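You operate a simulated robot arm through the tools that you are given. There is no shell and no other tool.

The job below is to be done with a simulated robot arm. You get a single attempt, and the scene is never put back.

JOB
Shim the striker to the door's gap so the entry door catches.
Fine: read the door gap gauge with the door shut; free the door lever and open the door before the striker knob turns; shut and latch it again. Where these are worked on the way, their far stop is far enough and under half their travel is too little: door lever.

Only the result counts: the job must be done as asked and must still hold three seconds after the hand-in. Knocking over, shifting, dropping, spilling or breaking anything else fails it.

ROBOT AND FRAMES
A 7-joint arm with a fingered hand, fixed in place. Base frame: the origin is on the floor under the middle of its stand, x ahead of it, y to its left, z up. Lengths are in mm, angles in degrees, forces in N, time in s.
It reaches about 1085 mm from its shoulder. Its first joint turns from -166.0 to 166.0 degrees. Payload 3.7 kg.
The tool frame sits at the grasp point between the pads (the TCP): z along the fingers, y along the line on which they close. The tips reach 25 mm beyond it. The gripper opens to 88 mm; its body begins 29 mm behind the TCP. The gripper is a hand of 5 fingers: y runs from the thumb to the fingers, the wrist lies at [-13, -106, -174] in the tool frame, and closing takes about 1.5 s.
Orientation is told as [roll, pitch, yaw] about the base's x, y, z axes, in that order, counted from this pose: with the fingers straight down and the wrist toward the robot, the tool's x, y and z point along [0, 1, 0], [1, 0, 0] and [0, 0, -1] of the base frame.

CONTROLS
- The arm moves only by the tool servo_tool. Its argument "rows" is a list of rows, each a list of 7 numbers: the shift along the tool's x, y, z in mm, then the turn, a rotation vector about the tool's x, y, z in degrees, then the closure, from 0 (fully open) to 1 (shut). In form: [[dx, dy, dz, ax, ay, az, hand], ...]. A call has 1 to 20 rows; each row shifts and turns the commanded pose from where the row before left it, along the tool's axes as they then stand. Rows are played at 5 a second. More than 50 mm and 8.6 degrees between two rows, or a gripper value outside its range, and nothing of the call is played. Where a pose cannot be reached the arm comes as near as it can. A force on the tool above 50 N (or 10 N above the force at the start of the call, whichever is more), or a blocked arm, ends the call early, and 0.2 s more pass. Each finger travels about 108 mm/s and halts on what it meets, pressing with about 25 N; the grip force reading is that of the motor and also rises with nothing between the fingers. The clock runs only during rows and for 0.2 s after the last one: add rows that do not move to give the fingers time. The reply holds the time, the measured pose of the TCP, the force on the tool along the base axes, the opening and the grip force, in the units named above and with some noise, with the torque about the TCP (base axes, N m) and any sound that the robot's microphone picked up.
- Cameras (640 x 400 px; columns grow to the right, rows downward): "scene" is fixed at [220.3, 499.2, 1352.1]; the picture's right is [0.01, -1.00, 0.00], its down [-0.78, -0.01, -0.62] and it looks along [0.62, 0.01, -0.78] (base axes); focal length 348 px, centre (320, 200). "wrist" rides on the gripper at [59, -79, -105] in the tool frame; the picture's right is [-0.73, 0.32, -0.61], its down [-0.62, -0.68, 0.38] and it looks along [-0.29, 0.66, 0.70] (tool axes); focal length 234 px, centre (320, 200). There is no depth. A picture from a camera that has moved, and an enlarged one, comes with that camera's place and axes in the base frame and with its lens.
- get_image(camera): a new picture of that camera. The clock stands still meanwhile.
- hand_shape(shape): the hand has 5 fingers and takes this shape, open, in about a second: jaw (thumb against the fingers, like two jaws); tri (thumb and two fingers); tip (a fingertip pinch); poke (one finger out to press); point (the index stretched); flat (the hand flat); cup (the hand cupped); fist (a fist). The gripper value then closes the fingers along that shape, each until it touches; the sizes above hold for jaw. It gives what a move gives, with no picture.
- zoom(camera, box): a new picture of the part [left, top, right, bottom] of that camera's present view, enlarged. The clock stands still meanwhile.
- job_done(): hands the job in; it is judged then, once.

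Places have to be worked out from the pictures, the camera data and where the tool is seen. Open the gripper and draw the arm clear of the work before you hand the job in, unless the task says otherwise.

The tools are called after "Request:" by a JSON object that holds its "api" and its "payload". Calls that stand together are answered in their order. servo_tool: Moves the arm, as the interface text tells. Its arguments: {"type":"object","properties":{"rows":{"type":"array","items":{"type":"array","items":{"type":"number"}}}},"required":["rows"]} The other tools are called the same way: hand_shape (shape) gives the hand a shape; get_image (camera) takes a picture; zoom (camera, box) takes an enlarged picture of a part of a camera's view; job_done () hands the job in.

At the start:

```text
clock: 0.0
position: [428.0, 367.7, 1119.0]
tool_rot: [0.1, 0.0, 0.0]
ft_force: [1.0, -0.1, -0.7]
torque: [0.02, -0.04, 0.01]
finger_gap: 87.5
gripper_force: 0.1
shape: jaw
```

scene: 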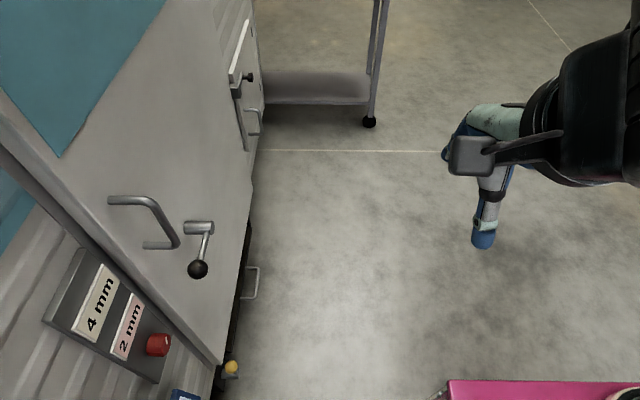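
wrist: 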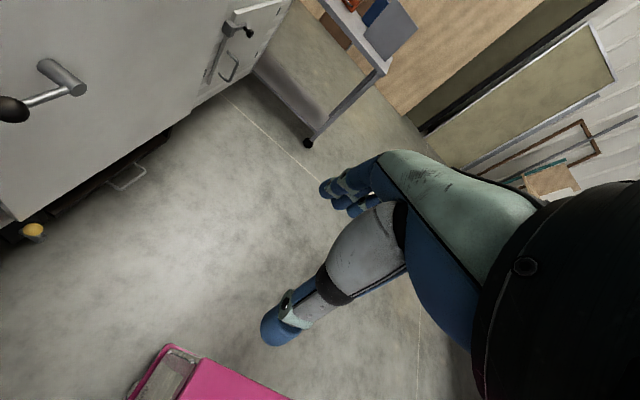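

The scene shows a door with a handle and a lever at left, a panel with "4 mm / 2 mm" plates and a red knob. I'll zoom in to read details before moving.

Request:
{"api": "zoom", "payload": {"camera": "scene", "box": [0, 160, 260, 400]}}

Request:
{"api": "zoom", "payload": {"camera": "scene", "box": [130, 280, 290, 400]}}

Request:
{"api": "zoom", "payload": {"camera": "wrist", "box": [0, 0, 320, 260]}}

Request:
{"api": "zoom", "payload": {"camera": "scene", "box": [180, 0, 300, 160]}}

```text
1.67 times, centred on (130, 280) of scene
camera zoom: at [220.3, 499.2, 1352.1], right [0.01, -1.0, 0.0], down [-0.78, -0.01, -0.62], along [0.62, 0.01, -0.78], focal length 580 px, centre (637, 67)
```

zoom: 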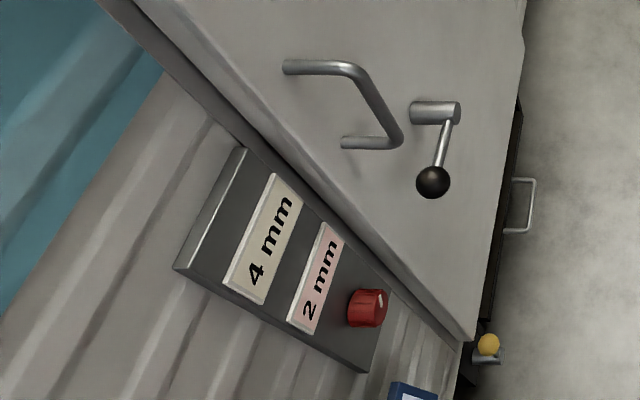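

```text
3.33 times, centred on (210, 340) of scene
camera zoom: at [220.3, 499.2, 1352.1], right [0.01, -1.0, 0.0], down [-0.78, -0.01, -0.62], along [0.62, 0.01, -0.78], focal length 1160 px, centre (687, -267)
```

zoom: 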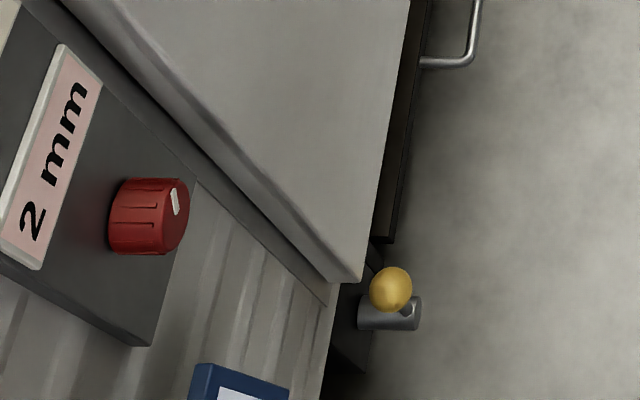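

```text
1.54 times, centred on (160, 130) of wrist
camera zoom: at [350.0, 425.9, 1223.5], right [0.32, -0.73, 0.61], down [-0.68, -0.62, -0.38], along [0.66, -0.29, -0.7], focal length 360 px, centre (566, 308)
```

zoom: 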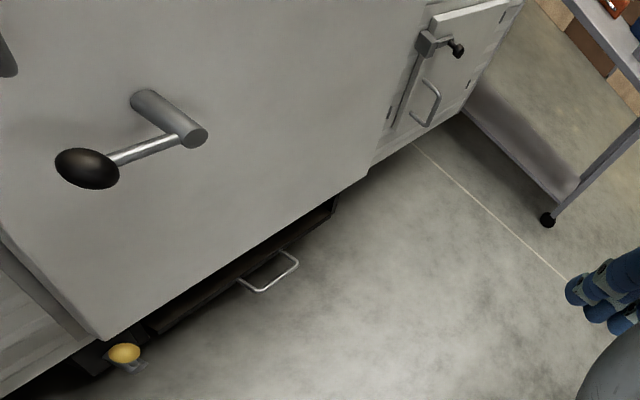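

```text
2.50 times, centred on (240, 80) of scene
camera zoom: at [220.3, 499.2, 1352.1], right [0.01, -1.0, 0.0], down [-0.78, -0.01, -0.62], along [0.62, 0.01, -0.78], focal length 870 px, centre (520, 500)
```

zoom: 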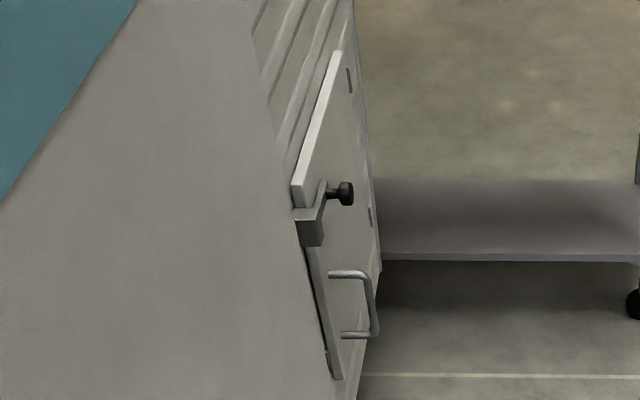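

The lever ball triangulates to about (520, 733, 767), its hub to about (605, 725–766, 778), and the door face is near y≈770. The knob panel is near x≈370, y≈760, z≈800–1000. I'll yaw the hand toward the wall and move over so the wrist camera can view the panel.

Request:
{"api": "servo_tool", "payload": {"rows": [[35.3, -19.2, 10.7, 0, 0, 0, 0], [35.3, -19.2, 10.7, 0, 0, 0, 0], [35.3, -19.2, 10.7, 0, 0, 0, 0], [35.3, -19.2, 10.7, 0, 0, 0, 0], [0, 0, 0, 0, 0, -8, 0], [0, 0, 0, 0, 0, -8, 0], [0, 0, 0, 0, 0, -8, 0], [0, 0, 0, 0, 0, -8, 0], [0, 0, 0, 0, 0, -8, 0], [0, 0, 0, 0, 0, -8, 0], [0, 0, 0, 0, 0, -8, 0], [0, 0, 0, 0, 0, -8, 0], [0, 0, 0, 0, 0, -8, 0], [0, 0, 0, 0, 0, -8, 0], [0, 0, 0, 0, 0, -8, 0]]}}

```text
clock: 3.2
position: [350.9, 508.3, 1075.5]
tool_rot: [0.0, 0.0, 88.0]
ft_force: [-0.5, -0.4, -0.4]
torque: [-0.02, -0.02, -0.01]
finger_gap: 87.5
gripper_force: 0.0
shape: jaw
```

The yaw worked and the TCP is at (351, 508, 1076). I'll take pictures from here.

Request:
{"api": "get_image", "payload": {"camera": "wrist"}}

Request:
{"api": "get_image", "payload": {"camera": "scene"}}

```text
taken
camera wrist: at [290.0, 431.4, 1180.9], right [0.74, 0.3, 0.61], down [0.6, -0.7, -0.38], along [0.31, 0.65, -0.7], focal length 234 px, centre (320, 200)
```

wrist: 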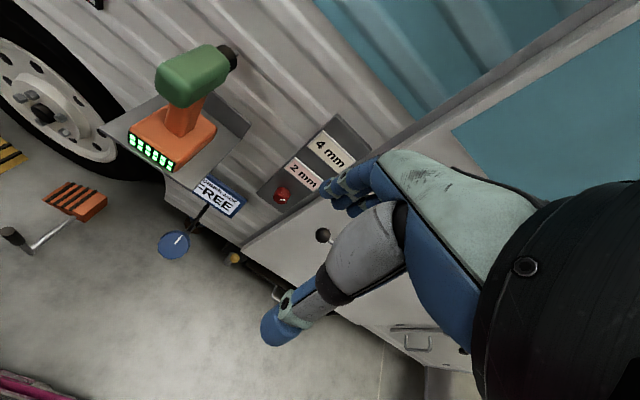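

```text
taken
```

scene: 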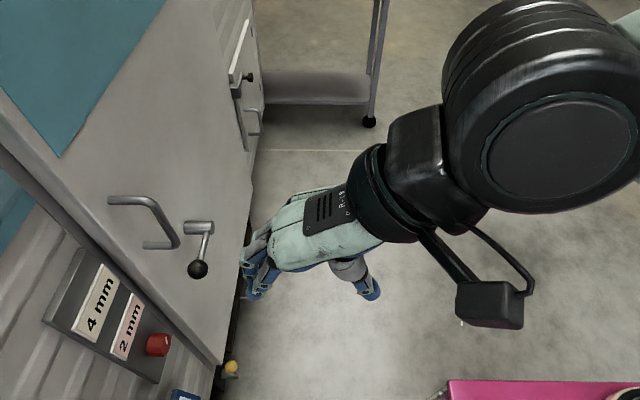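

Request:
{"api": "zoom", "payload": {"camera": "wrist", "box": [220, 90, 400, 220]}}

Request:
{"api": "zoom", "payload": {"camera": "wrist", "box": [110, 100, 290, 290]}}

Request:
{"api": "zoom", "payload": {"camera": "wrist", "box": [0, 150, 160, 270]}}

Request:
{"api": "zoom", "payload": {"camera": "scene", "box": [40, 240, 200, 400]}}

```text
3.08 times, centred on (310, 155) of wrist
camera zoom: at [290.0, 431.4, 1180.9], right [0.74, 0.3, 0.61], down [0.6, -0.7, -0.38], along [0.31, 0.65, -0.7], focal length 720 px, centre (351, 338)
```

zoom: 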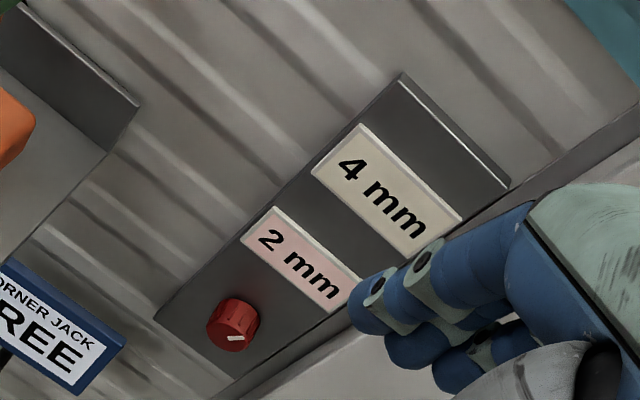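

```text
2.11 times, centred on (200, 195) of wrist
camera zoom: at [290.0, 431.4, 1180.9], right [0.74, 0.3, 0.61], down [0.6, -0.7, -0.38], along [0.31, 0.65, -0.7], focal length 493 px, centre (573, 210)
```

zoom: 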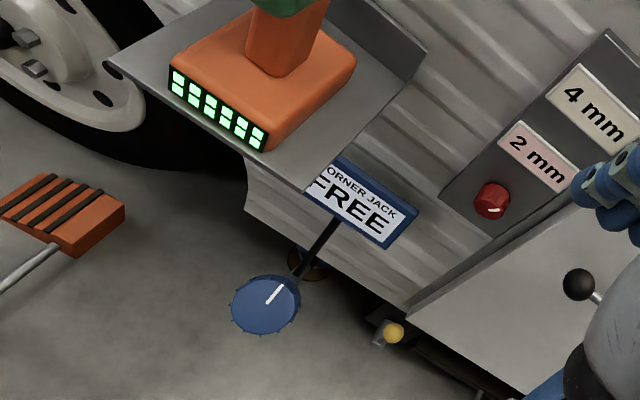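

```text
3.33 times, centred on (80, 210) of wrist
camera zoom: at [290.0, 431.4, 1180.9], right [0.74, 0.3, 0.61], down [0.6, -0.7, -0.38], along [0.31, 0.65, -0.7], focal length 781 px, centre (1120, 167)
```

zoom: 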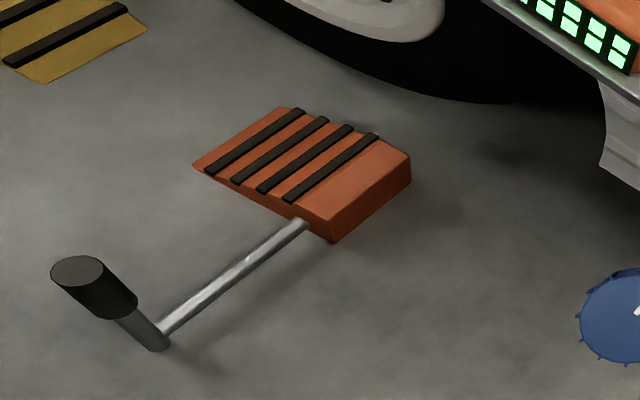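

```text
2.50 times, centred on (120, 320) of scene
camera zoom: at [220.3, 499.2, 1352.1], right [0.01, -1.0, 0.0], down [-0.78, -0.01, -0.62], along [0.62, 0.01, -0.78], focal length 870 px, centre (820, -100)
```

zoom: 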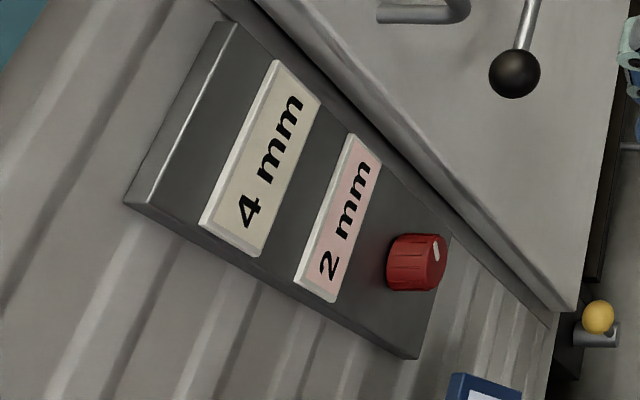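

Upper plate reads "4 mm", lower plate (next to the red knob) reads "2 mm", and the door is shut now. I'll lower the hand and tilt it 45° so that the wrist camera looks squarely at the door, lever and panel.

Request:
{"api": "servo_tool", "payload": {"rows": [[-8.6, -1.6, 42.8, 0, 0, 0, 0], [-8.6, -1.6, 42.8, 0, 0, 0, 0], [-8.6, -1.6, 42.8, 0, 0, 0, 0], [-8.6, -1.6, 42.8, 0, 0, 0, 0], [-8.6, -1.6, 42.8, 0, 0, 0, 0], [0, 0, 0, -7.5, 0, 0, 0], [0, 0, 0, -7.5, 0, 0, 0], [0, 0, 0, -7.5, 0, 0, 0], [0, 0, 0, -7.5, 0, 0, 0], [0, 0, 0, -7.5, 0, 0, 0], [0, 0, 0, -7.5, 0, 0, 0]]}}

Request:
{"api": "get_image", "payload": {"camera": "wrist"}}

Request:
{"api": "get_image", "payload": {"camera": "scene"}}

```text
clock: 5.6
position: [394.2, 498.0, 862.1]
tool_rot: [0.1, -45.1, 87.8]
ft_force: [-0.3, 0.4, -0.1]
torque: [0.0, 0.03, 0.04]
finger_gap: 88.1
gripper_force: 0.0
shape: jaw
```

```text
taken
camera wrist: at [331.1, 370.9, 880.6], right [0.72, -0.23, 0.66], down [0.62, -0.23, -0.75], along [0.32, 0.95, -0.03], focal length 234 px, centre (320, 200)
```

wrist: 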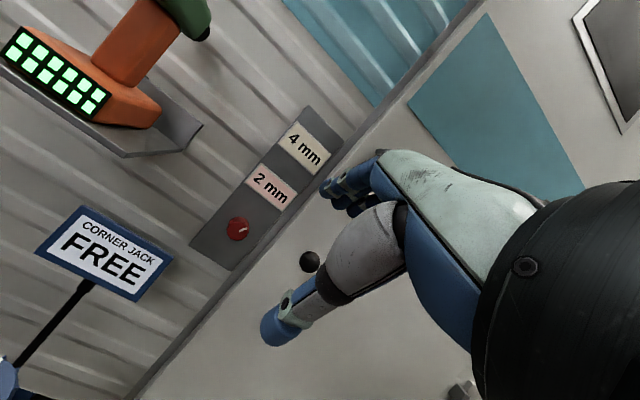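

```text
taken
```

scene: 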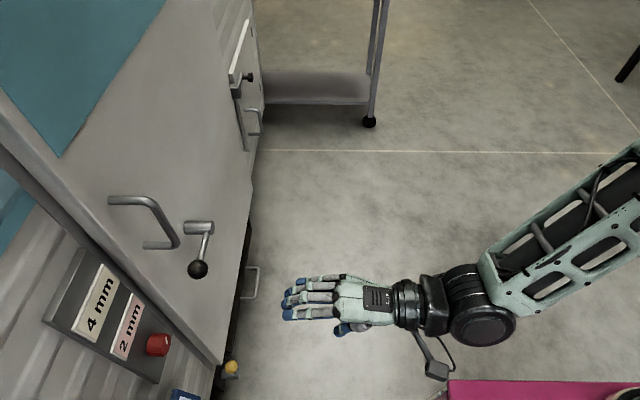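

The hand now points toward the door diagonally. I'll zoom on the knob and ball to refine the geometry.

Request:
{"api": "zoom", "payload": {"camera": "wrist", "box": [180, 90, 360, 290]}}

Request:
{"api": "zoom", "payload": {"camera": "scene", "box": [90, 170, 250, 300]}}

```text
2.00 times, centred on (270, 190) of wrist
camera zoom: at [331.1, 370.9, 880.6], right [0.72, -0.23, 0.66], down [0.62, -0.23, -0.75], along [0.32, 0.95, -0.03], focal length 468 px, centre (420, 220)
```

zoom: 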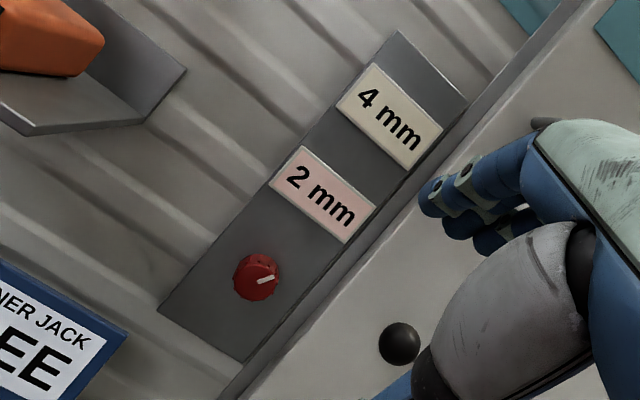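

```text
3.08 times, centred on (170, 235) of scene
camera zoom: at [220.3, 499.2, 1352.1], right [0.01, -1.0, 0.0], down [-0.78, -0.01, -0.62], along [0.62, 0.01, -0.78], focal length 1071 px, centre (782, 92)
```

zoom: 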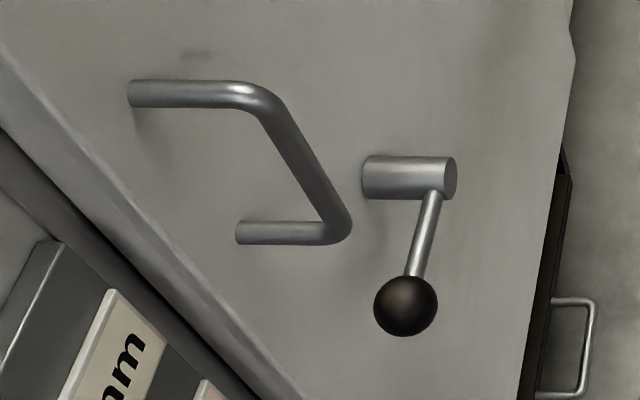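

The ball is near (514, 729, 776) with a diameter of about 37 mm, and the knob is near (386, 757, 755). I'll finish tilting the hand to horizontal (fingers toward the door, thumb below) and move to a stand-off in front of the ball.

Request:
{"api": "servo_tool", "payload": {"rows": [[0, 0, 0, -7.5, 0, 0, 0], [0, 0, 0, -7.5, 0, 0, 0], [0, 0, 0, -7.5, 0, 0, 0], [0, 0, 0, -7.5, 0, 0, 0], [0, 0, 0, -7.5, 0, 0, 0], [0, 0, 0, -7.5, 0, 0, 0], [0, 0, 0, 0, 2, 0, 0], [-24, -17.4, 22, 0, 0, 0, 0], [-24, -17.4, 22, 0, 0, 0, 0], [-24, -17.4, 22, 0, 0, 0, 0], [-24, -17.4, 22, 0, 0, 0, 0], [-24, -17.4, 22, 0, 0, 0, 0]]}}

Request:
{"api": "get_image", "payload": {"camera": "wrist"}}

Request:
{"api": "get_image", "payload": {"camera": "scene"}}

```text
clock: 8.2
position: [516.1, 610.5, 772.6]
tool_rot: [13.3, -89.9, 76.6]
ft_force: [0.7, -0.5, 0.5]
torque: [-0.03, -0.05, 0.0]
finger_gap: 87.8
gripper_force: 0.0
shape: jaw
```

```text
taken
camera wrist: at [457.3, 505.9, 693.7], right [0.73, -0.61, 0.32], down [0.62, 0.38, -0.68], along [0.29, 0.7, 0.66], focal length 234 px, centre (320, 200)
```

wrist: 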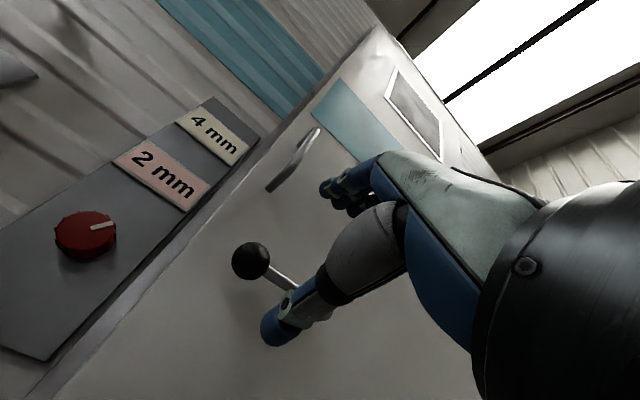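

```text
taken
```

scene: 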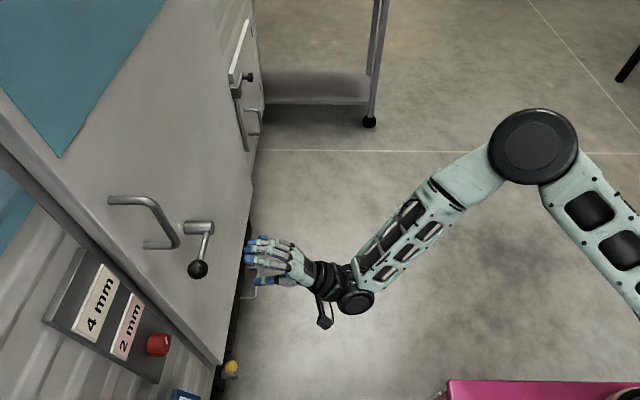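

Ball refined to about (510, 725, 781). I'll line the open jaw up with it (fingers above, thumb below) and advance until the ball is between the pads.

Request:
{"api": "servo_tool", "payload": {"rows": [[6, 8.4, 0, 0, 0, 0, 0], [0, 0, 25, 0, 0, 0, 0], [0, 0, 25, 0, 0, 0, 0], [0, 0, 25, 0, 0, 0, 0], [0, 0, 20, 0, 0, 0, 0], [0, 0, 10, 0, 0, 0, 0]]}}

Request:
{"api": "get_image", "payload": {"camera": "wrist"}}

Request:
{"api": "zoom", "payload": {"camera": "scene", "box": [90, 170, 290, 320]}}

```text
clock: 9.6
position: [508.2, 712.3, 782.8]
tool_rot: [51.2, -90.0, 38.6]
ft_force: [0.6, -0.8, 0.3]
torque: [0.02, 0.03, 0.02]
finger_gap: 87.6
gripper_force: 0.1
shape: jaw
```

```text
taken
camera wrist: at [450.5, 608.1, 704.5], right [0.73, -0.61, 0.32], down [0.62, 0.38, -0.68], along [0.29, 0.7, 0.66], focal length 234 px, centre (320, 200)
```

wrist: 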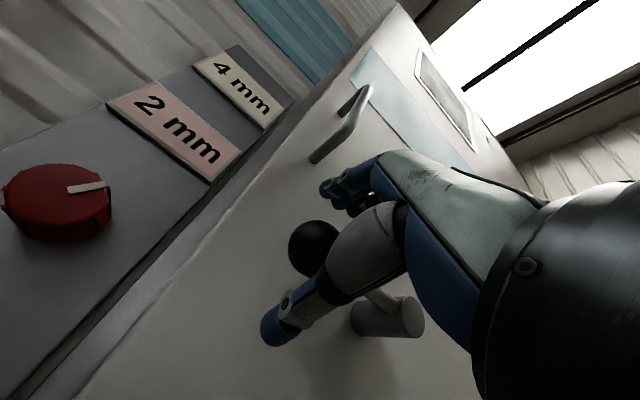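

```text
2.67 times, centred on (190, 245) of scene
camera zoom: at [220.3, 499.2, 1352.1], right [0.01, -1.0, 0.0], down [-0.78, -0.01, -0.62], along [0.62, 0.01, -0.78], focal length 928 px, centre (667, 80)
```

zoom: 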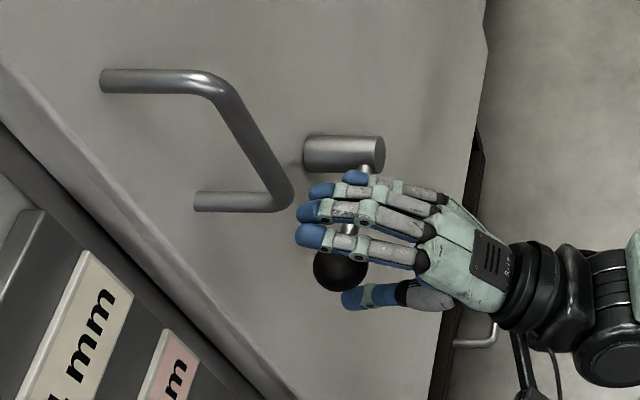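

The ball sits between thumb and fingers; the hub axis is at about x=599, z=780, so the lever is level with a radius of about 89 mm. I'll advance 10 mm more and close part way to cage the ball.

Request:
{"api": "servo_tool", "payload": {"rows": [[0, 0, 10, 0, 0, 0, 0], [0, 0, 0, 0, 0, 0, 0.3], [0, 0, 0, 0, 0, 0, 0.5], [0, 0, 0, 0, 0, 0, 0.5], [0, 0, 0, 0, 0, 0, 0.5], [0, 0, 0, 0, 0, 0, 0.5]]}}

Request:
{"api": "get_image", "payload": {"camera": "wrist"}}

Request:
{"api": "zoom", "payload": {"camera": "scene", "box": [90, 170, 290, 320]}}

```text
clock: 11.0
position: [508.9, 723.2, 784.0]
tool_rot: [79.3, -90.0, 10.7]
ft_force: [-0.5, 0.5, 0.3]
torque: [0.02, 0.0, -0.01]
finger_gap: 44.1
gripper_force: 0.1
shape: jaw
```

```text
taken
camera wrist: at [450.9, 617.8, 704.9], right [0.73, -0.61, 0.32], down [0.62, 0.38, -0.68], along [0.29, 0.7, 0.66], focal length 234 px, centre (320, 200)
```

wrist: 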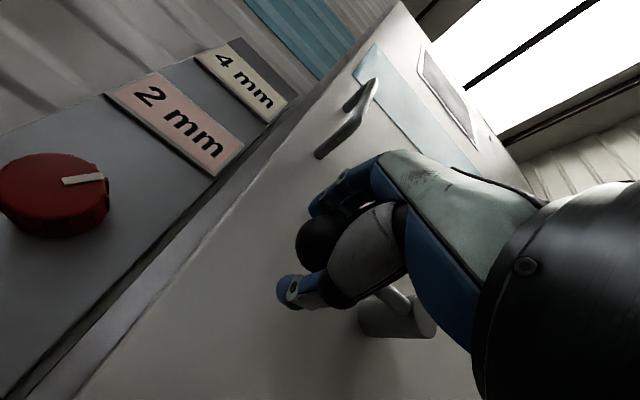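

```text
2.67 times, centred on (190, 245) of scene
camera zoom: at [220.3, 499.2, 1352.1], right [0.01, -1.0, 0.0], down [-0.78, -0.01, -0.62], along [0.62, 0.01, -0.78], focal length 928 px, centre (667, 80)
```

zoom: 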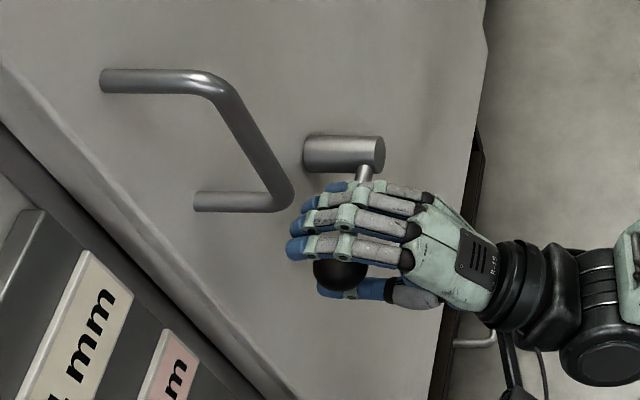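

The ball is caged. I'll try turning the lever downward on its arc by about 12° and watch the force.

Request:
{"api": "servo_tool", "payload": {"rows": [[-0.2, -6.2, 0, 0, 0, -4, 0.5], [-0.2, -6.2, 0, 0, 0, -4, 0.5], [-0.2, -6.2, 0, 0, 0, -4, 0.5]]}}

Request:
{"api": "zoom", "payload": {"camera": "scene", "box": [90, 170, 290, 320]}}

```text
clock: 11.8
position: [510.1, 723.5, 764.9]
tool_rot: [-90.3, -78.0, -179.8]
ft_force: [-0.3, -0.1, 3.0]
torque: [0.02, -0.01, -0.02]
finger_gap: 45.6
gripper_force: 0.0
shape: jaw
```

```text
2.67 times, centred on (190, 245) of scene
camera zoom: at [220.3, 499.2, 1352.1], right [0.01, -1.0, 0.0], down [-0.78, -0.01, -0.62], along [0.62, 0.01, -0.78], focal length 928 px, centre (667, 80)
```

zoom: 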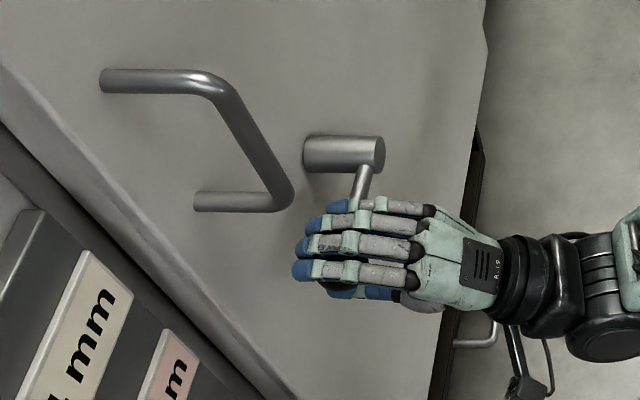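

The lever followed downward with only ~3 N resistance, so down is the turning direction. I'll continue along the arc.

Request:
{"api": "servo_tool", "payload": {"rows": [[-0.5, -9.3, 0, 0, 0, -6, 0.5], [-0.5, -9.3, 0, 0, 0, -6, 0.5], [-0.5, -9.3, 0, 0, 0, -6, 0.5], [-0.5, -9.3, 0, 0, 0, -6, 0.5]]}}

Request:
{"api": "zoom", "payload": {"camera": "scene", "box": [90, 170, 290, 320]}}

Request:
{"api": "get_image", "payload": {"camera": "wrist"}}

```text
clock: 12.8
position: [520.7, 725.3, 746.1]
tool_rot: [-92.4, -56.8, -178.1]
ft_force: [-6.4, -0.4, 32.3]
torque: [-0.1, 0.36, 0.0]
finger_gap: 55.7
gripper_force: 0.0
shape: jaw
stopped in row 4: the force on the tool passed its limit at 53 N (the readings are from after the stop); the commanded pose is now the measured one
```

```text
2.67 times, centred on (190, 245) of scene
camera zoom: at [220.3, 499.2, 1352.1], right [0.01, -1.0, 0.0], down [-0.78, -0.01, -0.62], along [0.62, 0.01, -0.78], focal length 928 px, centre (667, 80)
```

zoom: 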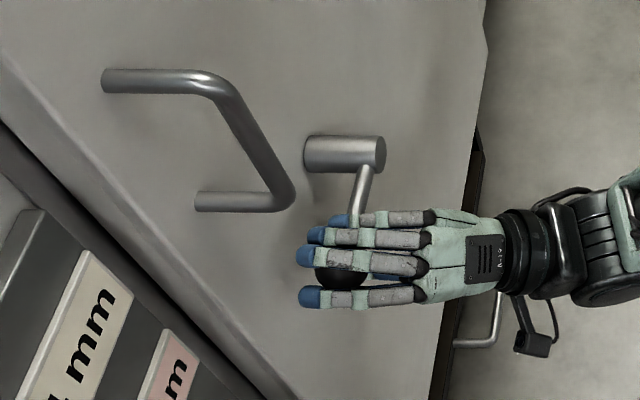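

```text
taken
camera wrist: at [515.4, 622.1, 646.6], right [0.43, -0.62, 0.65], down [0.89, 0.39, -0.22], along [-0.12, 0.68, 0.72], focal length 234 px, centre (320, 200)
```

wrist: 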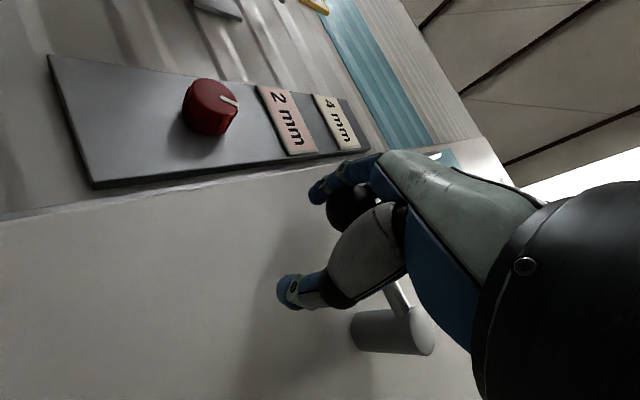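

Force hit 53 N and the fingers were spread, while the ball stayed put in the scene view: down is against the stop. I'll return the hand to level and then try turning it upward.

Request:
{"api": "servo_tool", "payload": {"rows": [[-1.6, 5.9, 0, 0, 0, 5.5, 0.5], [-1.0, 6.0, 0, 0, 0, 5.5, 0.5], [-0.5, 6.1, 0, 0, 0, 5.5, 0.5], [0.1, 6.1, 0, 0, 0, 5.5, 0.5], [0.7, 6.1, 0, 0, 0, 5.5, 0.5], [1.3, 6.0, 0, 0, 0, 5.5, 0.5], [0, 0, 0, 0, 0, 0, 0.5]]}}

Request:
{"api": "zoom", "payload": {"camera": "scene", "box": [90, 170, 290, 320]}}

Request:
{"api": "get_image", "payload": {"camera": "wrist"}}

```text
clock: 14.3
position: [509.7, 723.4, 775.9]
tool_rot: [-171.6, -89.3, -98.1]
ft_force: [-27.6, -1.4, 12.0]
torque: [0.07, -1.21, 0.0]
finger_gap: 52.5
gripper_force: 0.1
shape: jaw
```

```text
2.67 times, centred on (190, 245) of scene
camera zoom: at [220.3, 499.2, 1352.1], right [0.01, -1.0, 0.0], down [-0.78, -0.01, -0.62], along [0.62, 0.01, -0.78], focal length 928 px, centre (667, 80)
```

zoom: 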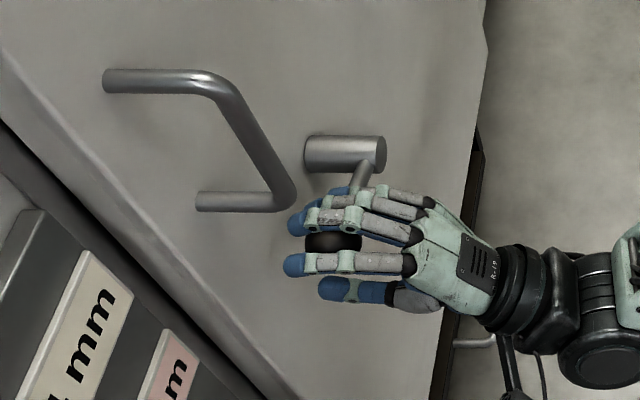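

```text
taken
camera wrist: at [451.8, 619.5, 696.7], right [0.73, -0.61, 0.32], down [0.62, 0.39, -0.68], along [0.29, 0.69, 0.67], focal length 234 px, centre (320, 200)
```

wrist: 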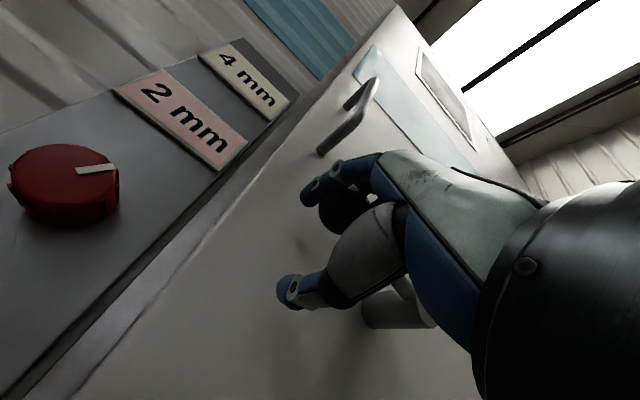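

The ball has moved up (now about (514, 725, 807), ~17° of lever travel) but is wedged between two fingers. Up is the working direction; I'll open the hand to release the wedge and look.

Request:
{"api": "servo_tool", "payload": {"rows": [[0, 0, 0, 0, 0, 0, 0.2], [0, 0, 0, 0, 0, 0, 0], [0, 0, 0, 0, 0, 0, 0], [0, 0, 0, 0, 0, 0, 0]]}}

Request:
{"api": "zoom", "payload": {"camera": "scene", "box": [90, 170, 290, 320]}}

Request:
{"api": "get_image", "payload": {"camera": "wrist"}}

```text
clock: 15.3
position: [513.0, 722.7, 775.9]
tool_rot: [-170.9, -89.3, -99.2]
ft_force: [-15.8, -2.4, 7.0]
torque: [0.05, -0.63, -0.07]
finger_gap: 87.6
gripper_force: 0.0
shape: jaw
```

```text
2.67 times, centred on (190, 245) of scene
camera zoom: at [220.3, 499.2, 1352.1], right [0.01, -1.0, 0.0], down [-0.78, -0.01, -0.62], along [0.62, 0.01, -0.78], focal length 928 px, centre (667, 80)
```

zoom: 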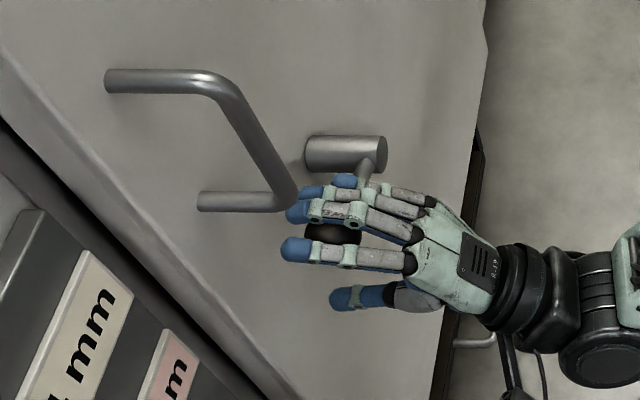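

```text
taken
camera wrist: at [453.0, 619.4, 695.9], right [0.73, -0.61, 0.32], down [0.62, 0.39, -0.68], along [0.29, 0.69, 0.67], focal length 234 px, centre (320, 200)
```

wrist: 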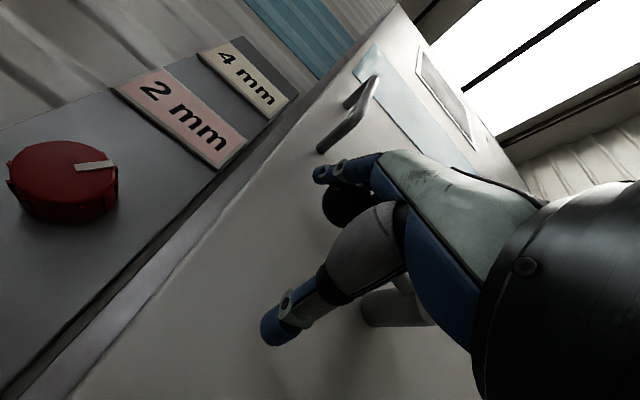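

The ball is wedged between index and middle finger but the lever clearly turns upward. I'll back the hand straight out to release it, then re-grip the ball centred.

Request:
{"api": "servo_tool", "payload": {"rows": [[0, 0, -20, 0, 0, 0, 0], [0, 0, -25, 0, 0, 0, 0], [0, 0, -25, 0, 0, 0, 0], [0, 0, -25, 0, 0, 0, 0], [0, 0, 0, 0, 0, 0, 0]]}}

Request:
{"api": "zoom", "payload": {"camera": "scene", "box": [90, 170, 290, 320]}}

Request:
{"api": "get_image", "payload": {"camera": "wrist"}}

```text
clock: 16.6
position: [511.9, 627.4, 773.8]
tool_rot: [-174.4, -89.3, -95.7]
ft_force: [0.4, 0.0, -1.0]
torque: [0.03, 0.0, -0.02]
finger_gap: 87.6
gripper_force: 0.1
shape: jaw
```

```text
2.67 times, centred on (190, 245) of scene
camera zoom: at [220.3, 499.2, 1352.1], right [0.01, -1.0, 0.0], down [-0.78, -0.01, -0.62], along [0.62, 0.01, -0.78], focal length 928 px, centre (667, 80)
```

zoom: 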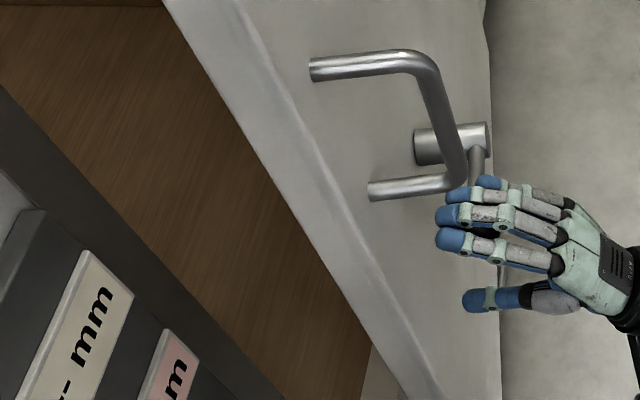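

```text
taken
camera wrist: at [453.7, 523.7, 694.9], right [0.73, -0.61, 0.32], down [0.62, 0.39, -0.68], along [0.29, 0.69, 0.66], focal length 234 px, centre (320, 200)
```

wrist: 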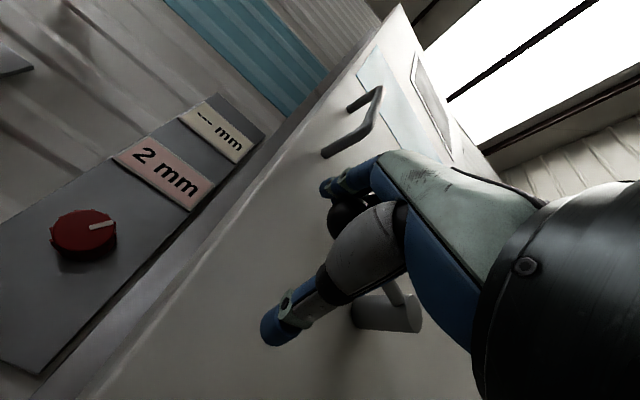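

Backing out pulled the door ajar by about 11°, and the upper plate now reads "-- mm": so the upper plate is the gap gauge (it read 4 mm shut) and the lower one is the striker setting (2 mm). The ball is still between my fingers, so I'll raise the hand a little and close firmly on it to get a proper grip for turning the lever fully.

Request:
{"api": "servo_tool", "payload": {"rows": [[0, 6, 0, 0, 0, 0, 0.2], [0, 6, 0, 0, 0, 0, 0.4], [0, 6, 0, 0, 0, 0, 0.6], [0, 6, 0, 0, 0, 0, 0.8], [0, 0, 0, 0, 0, 0, 0.8], [0, 0, 0, 0, 0, 0, 0.8]]}}

Request:
{"api": "zoom", "payload": {"camera": "scene", "box": [90, 170, 290, 320]}}

Request:
{"api": "get_image", "payload": {"camera": "wrist"}}

```text
clock: 17.9
position: [509.6, 628.1, 799.5]
tool_rot: [-173.2, -89.4, -96.7]
ft_force: [-0.6, 0.4, -0.2]
torque: [-0.03, 0.01, 0.03]
finger_gap: 18.2
gripper_force: 0.1
shape: jaw
```

```text
2.67 times, centred on (190, 245) of scene
camera zoom: at [220.3, 499.2, 1352.1], right [0.01, -1.0, 0.0], down [-0.78, -0.01, -0.62], along [0.62, 0.01, -0.78], focal length 928 px, centre (667, 80)
```

zoom: 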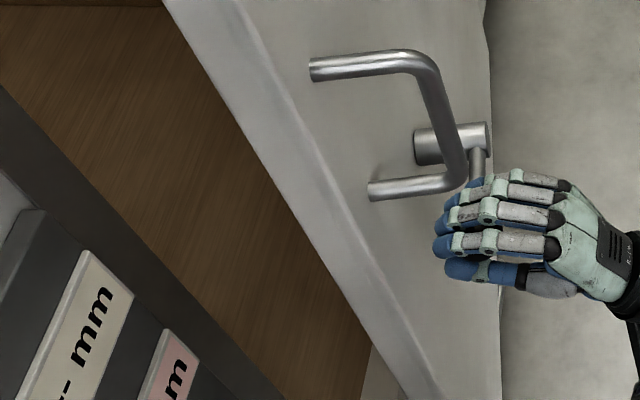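

```text
taken
camera wrist: at [452.8, 523.6, 719.1], right [0.73, -0.61, 0.32], down [0.62, 0.39, -0.68], along [0.29, 0.69, 0.66], focal length 234 px, centre (320, 200)
```

wrist: 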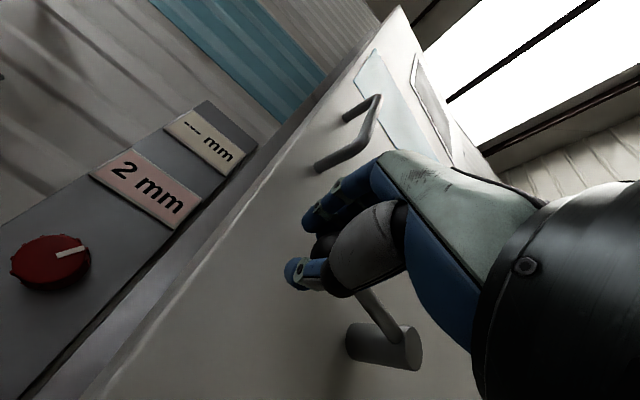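

The ball now sits near the TCP between thumb and fingers. I'll close fully to grip it.

Request:
{"api": "servo_tool", "payload": {"rows": [[0, 0, 0, 0, 0, 0, 1], [0, 0, 0, 0, 0, 0, 1], [0, 0, 0, 0, 0, 0, 1], [0, 0, 0, 0, 0, 0, 1]]}}

Request:
{"api": "zoom", "payload": {"camera": "scene", "box": [190, 210, 290, 290]}}

Request:
{"api": "zoom", "payload": {"camera": "wrist", "box": [240, 120, 460, 380]}}

```text
clock: 18.9
position: [509.9, 628.3, 799.5]
tool_rot: [-172.4, -89.3, -97.7]
ft_force: [-4.1, -0.1, 0.7]
torque: [0.07, -0.15, -0.04]
finger_gap: 9.6
gripper_force: 24.9
shape: jaw
```

```text
5.00 times, centred on (240, 250) of scene
camera zoom: at [220.3, 499.2, 1352.1], right [0.01, -1.0, 0.0], down [-0.78, -0.01, -0.62], along [0.62, 0.01, -0.78], focal length 1740 px, centre (720, -50)
```

zoom: 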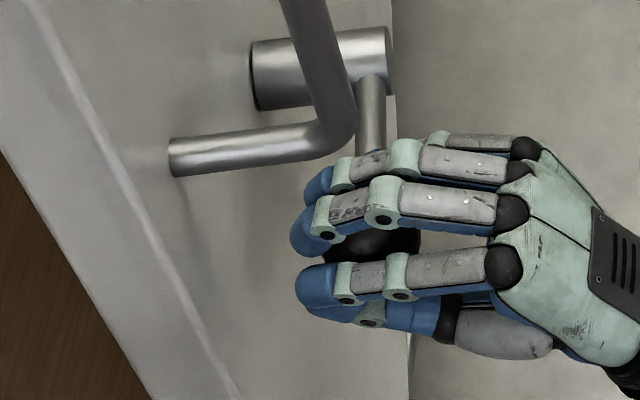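

```text
1.54 times, centred on (350, 250) of wrist
camera zoom: at [452.7, 523.7, 719.3], right [0.73, -0.61, 0.32], down [0.62, 0.39, -0.68], along [0.29, 0.69, 0.67], focal length 360 px, centre (274, 123)
```

zoom: 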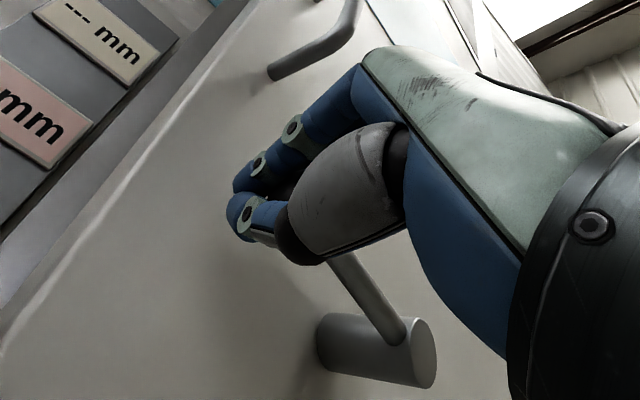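

The grip on the ball is firm (25 N, ball caged between thumb, index and middle). I'll push the door back shut along its arc so the lever can be properly freed with the door closed first.

Request:
{"api": "servo_tool", "payload": {"rows": [[3, 0, 18, 0, 0, 0, 1], [3, 0, 18, 0, 0, 0, 1], [2, 0, 18, 0, 0, 0, 1], [2, 0, 18, 0, 0, 0, 1], [1, 0, 14, 0, 0, 0, 1], [0, 0, 6, 0, 0, 0, 1]]}}

Request:
{"api": "get_image", "payload": {"camera": "scene"}}

Request:
{"api": "get_image", "payload": {"camera": "wrist"}}

```text
clock: 20.4
position: [500.4, 721.1, 799.9]
tool_rot: [-173.7, -89.3, -96.3]
ft_force: [-4.3, -0.5, 0.6]
torque: [-0.01, 0.04, -0.04]
finger_gap: 5.1
gripper_force: 24.8
shape: jaw
```

```text
taken
```

scene: 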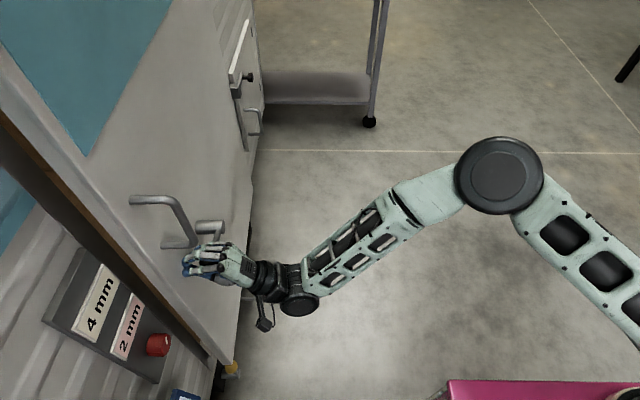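

```text
taken
camera wrist: at [442.2, 616.0, 719.6], right [0.73, -0.61, 0.32], down [0.62, 0.39, -0.68], along [0.29, 0.69, 0.66], focal length 234 px, centre (320, 200)
```

wrist: 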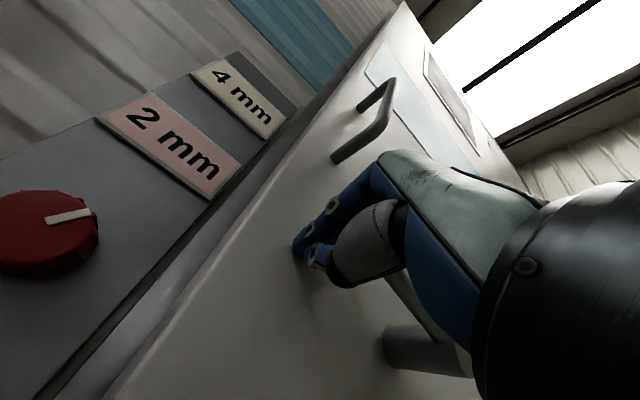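

The gauge again reads 4 mm with the door nearly shut. I'll zoom to see where the ball is in the hand.

Request:
{"api": "zoom", "payload": {"camera": "scene", "box": [150, 200, 270, 300]}}

Request:
{"api": "zoom", "payload": {"camera": "wrist", "box": [260, 150, 500, 390]}}

```text
4.00 times, centred on (210, 250) of scene
camera zoom: at [220.3, 499.2, 1352.1], right [0.01, -1.0, 0.0], down [-0.78, -0.01, -0.62], along [0.62, 0.01, -0.78], focal length 1392 px, centre (760, 0)
```

zoom: 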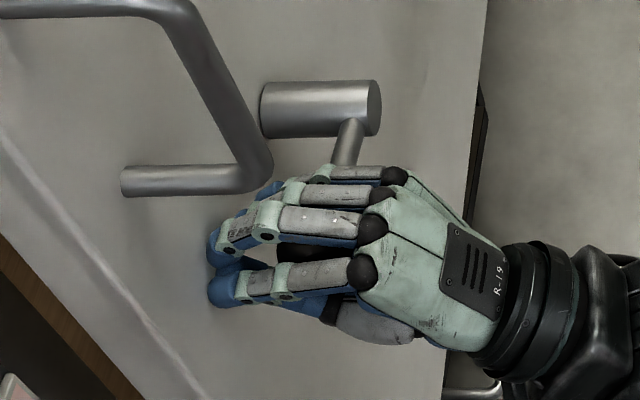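

```text
1.67 times, centred on (380, 270) of wrist
camera zoom: at [442.2, 616.0, 719.6], right [0.73, -0.61, 0.32], down [0.62, 0.39, -0.68], along [0.29, 0.69, 0.66], focal length 390 px, centre (220, 83)
```

zoom: 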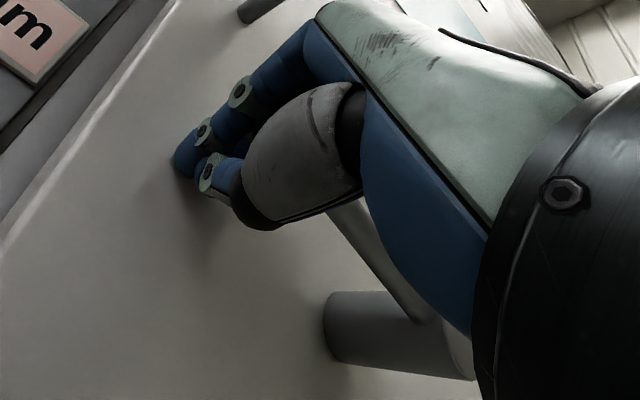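

The ball has slid back against the palm while the door is still ajar a few degrees. I'll push on with the fingertips to seat the door fully, watching force.

Request:
{"api": "servo_tool", "payload": {"rows": [[0, 0, 7, 0, 0, 0, 1], [0, 0, 7, 0, 0, 0, 1], [0, 0, 7, 0, 0, 0, 1], [0, 0, 5, 0, 0, 0, 1], [0, 0, 0, 0, 0, 0, 1]]}}

Request:
{"api": "get_image", "payload": {"camera": "scene"}}

Request:
{"api": "zoom", "payload": {"camera": "scene", "box": [130, 180, 270, 300]}}

```text
clock: 21.6
position: [500.2, 746.9, 800.4]
tool_rot: [-173.0, -89.4, -96.9]
ft_force: [-8.8, -8.5, 1.0]
torque: [-0.03, 0.04, -0.06]
finger_gap: 5.1
gripper_force: 25.3
shape: jaw
```

```text
taken
```

scene: 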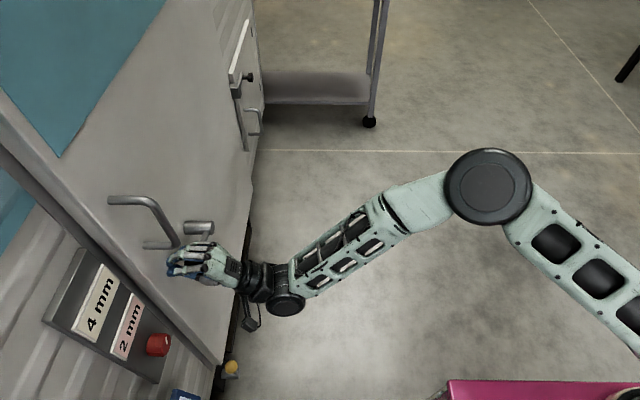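

```text
3.33 times, centred on (200, 240) of scene
camera zoom: at [220.3, 499.2, 1352.1], right [0.01, -1.0, 0.0], down [-0.78, -0.01, -0.62], along [0.62, 0.01, -0.78], focal length 1160 px, centre (720, 67)
```

zoom: 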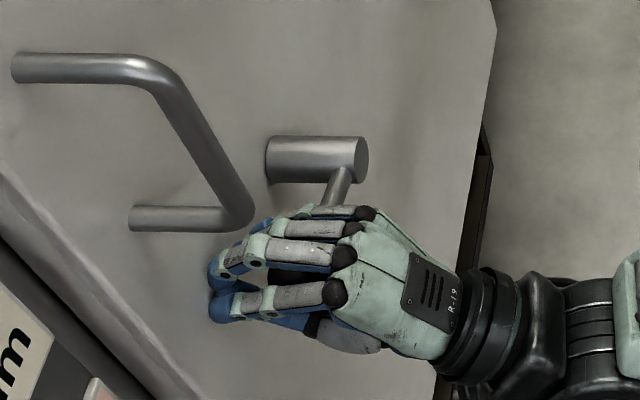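

Door is shut again (handle back at its original place, gauge 4 mm), with the ball held in the hand at about 15° of lever travel. I'll ease the fingertips off the door a few mm and swing the lever up along its arc, in small steps.

Request:
{"api": "servo_tool", "payload": {"rows": [[0, 0, -6, 0, 0, 0, 1], [-2.6, 10.2, 0, 0, 0, 6, 1], [-2.6, 10.2, 0, 0, 0, 6, 1], [-2.6, 10.2, 0, 0, 0, 6, 1], [-2.6, 10.2, 0, 0, 0, 6, 1]]}}

Request:
{"api": "zoom", "payload": {"camera": "scene", "box": [130, 180, 270, 300]}}

Request:
{"api": "get_image", "payload": {"camera": "wrist"}}

```text
clock: 22.8
position: [516.6, 739.7, 838.4]
tool_rot: [91.6, -66.0, -1.6]
ft_force: [-8.2, -0.2, 4.0]
torque: [-0.12, -0.01, -0.07]
finger_gap: 5.2
gripper_force: 24.6
shape: jaw
```

```text
3.33 times, centred on (200, 240) of scene
camera zoom: at [220.3, 499.2, 1352.1], right [0.01, -1.0, 0.0], down [-0.78, -0.01, -0.62], along [0.62, 0.01, -0.78], focal length 1160 px, centre (720, 67)
```

zoom: 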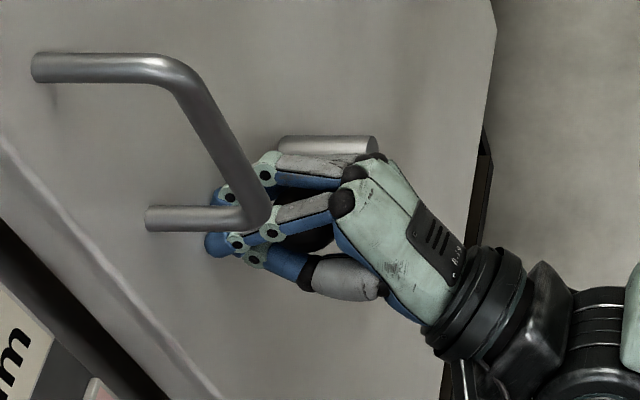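

```text
taken
camera wrist: at [431.5, 635.0, 789.3], right [0.79, -0.61, -0.01], down [0.29, 0.39, -0.87], along [0.53, 0.69, 0.49], focal length 234 px, centre (320, 200)
```

wrist: 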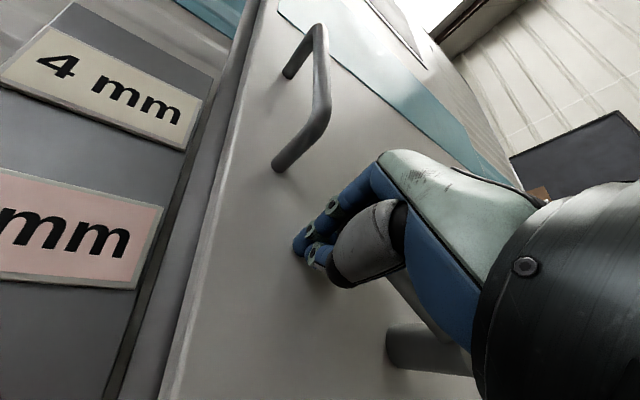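

The lever is following upward with under 10 N (hand now at ~35° about the hub). I'll continue along the arc.

Request:
{"api": "servo_tool", "payload": {"rows": [[-2.6, 10.2, 0, 0, 0, 6, 1], [-2.6, 10.2, 0, 0, 0, 6, 1], [-2.6, 10.2, 0, 0, 0, 6, 1]]}}

Request:
{"api": "zoom", "payload": {"camera": "scene", "box": [130, 180, 270, 300]}}

Request:
{"api": "get_image", "payload": {"camera": "wrist"}}

```text
clock: 23.6
position: [537.9, 739.5, 861.8]
tool_rot: [91.0, -48.0, -0.8]
ft_force: [-5.7, -1.2, 5.4]
torque: [-0.11, 0.0, -0.04]
finger_gap: 6.7
gripper_force: 24.8
shape: jaw
```

```text
3.33 times, centred on (200, 240) of scene
camera zoom: at [220.3, 499.2, 1352.1], right [0.01, -1.0, 0.0], down [-0.78, -0.01, -0.62], along [0.62, 0.01, -0.78], focal length 1160 px, centre (720, 67)
```

zoom: 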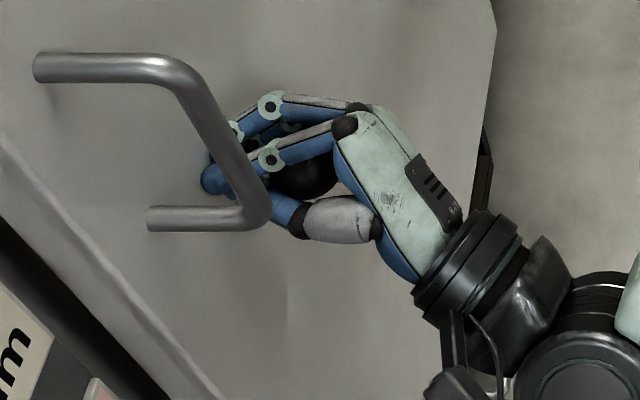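

```text
taken
camera wrist: at [442.6, 634.4, 841.1], right [0.76, -0.6, -0.25], down [0.01, 0.39, -0.92], along [0.66, 0.69, 0.3], focal length 234 px, centre (320, 200)
```

wrist: 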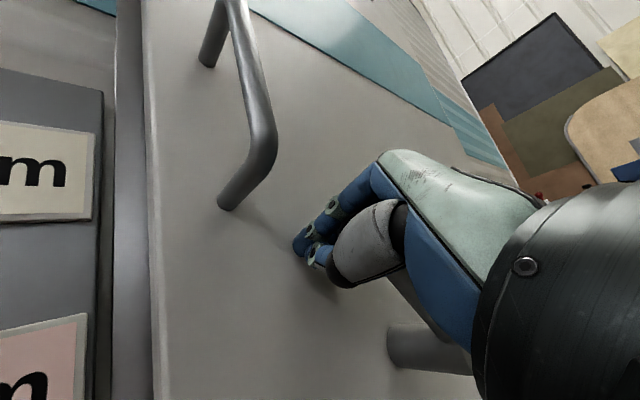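

Ball is now at roughly 54° of travel and still moving freely (~8 N). Continuing the arc toward the far stop.

Request:
{"api": "servo_tool", "payload": {"rows": [[-2.6, 10.2, 0, 0, 0, 6, 1], [-2.6, 10.2, 0, 0, 0, 6, 1], [-2.6, 10.2, 0, 0, 0, 6, 1]]}}

Request:
{"api": "zoom", "payload": {"camera": "scene", "box": [130, 180, 270, 300]}}

```text
clock: 24.5
position: [554.3, 742.8, 871.1]
tool_rot: [90.0, -29.7, 1.1]
ft_force: [-27.3, -2.1, -10.6]
torque: [0.24, 0.16, -0.48]
finger_gap: 10.0
gripper_force: 25.1
shape: jaw
stopped in row 3: the force on the tool passed its limit at 51 N (the readings are from after the stop); the commanded pose is now the measured one
```

```text
3.33 times, centred on (200, 240) of scene
camera zoom: at [220.3, 499.2, 1352.1], right [0.01, -1.0, 0.0], down [-0.78, -0.01, -0.62], along [0.62, 0.01, -0.78], focal length 1160 px, centre (720, 67)
```

zoom: 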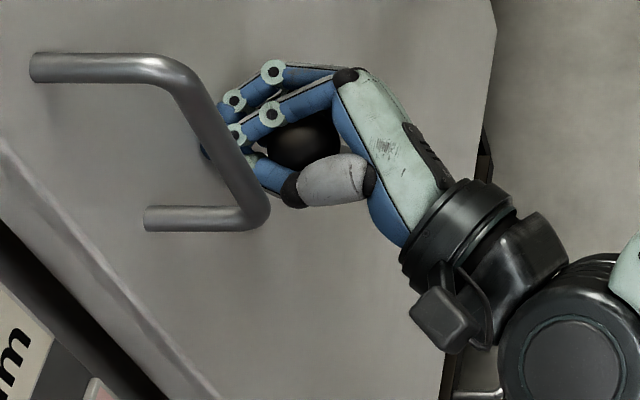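

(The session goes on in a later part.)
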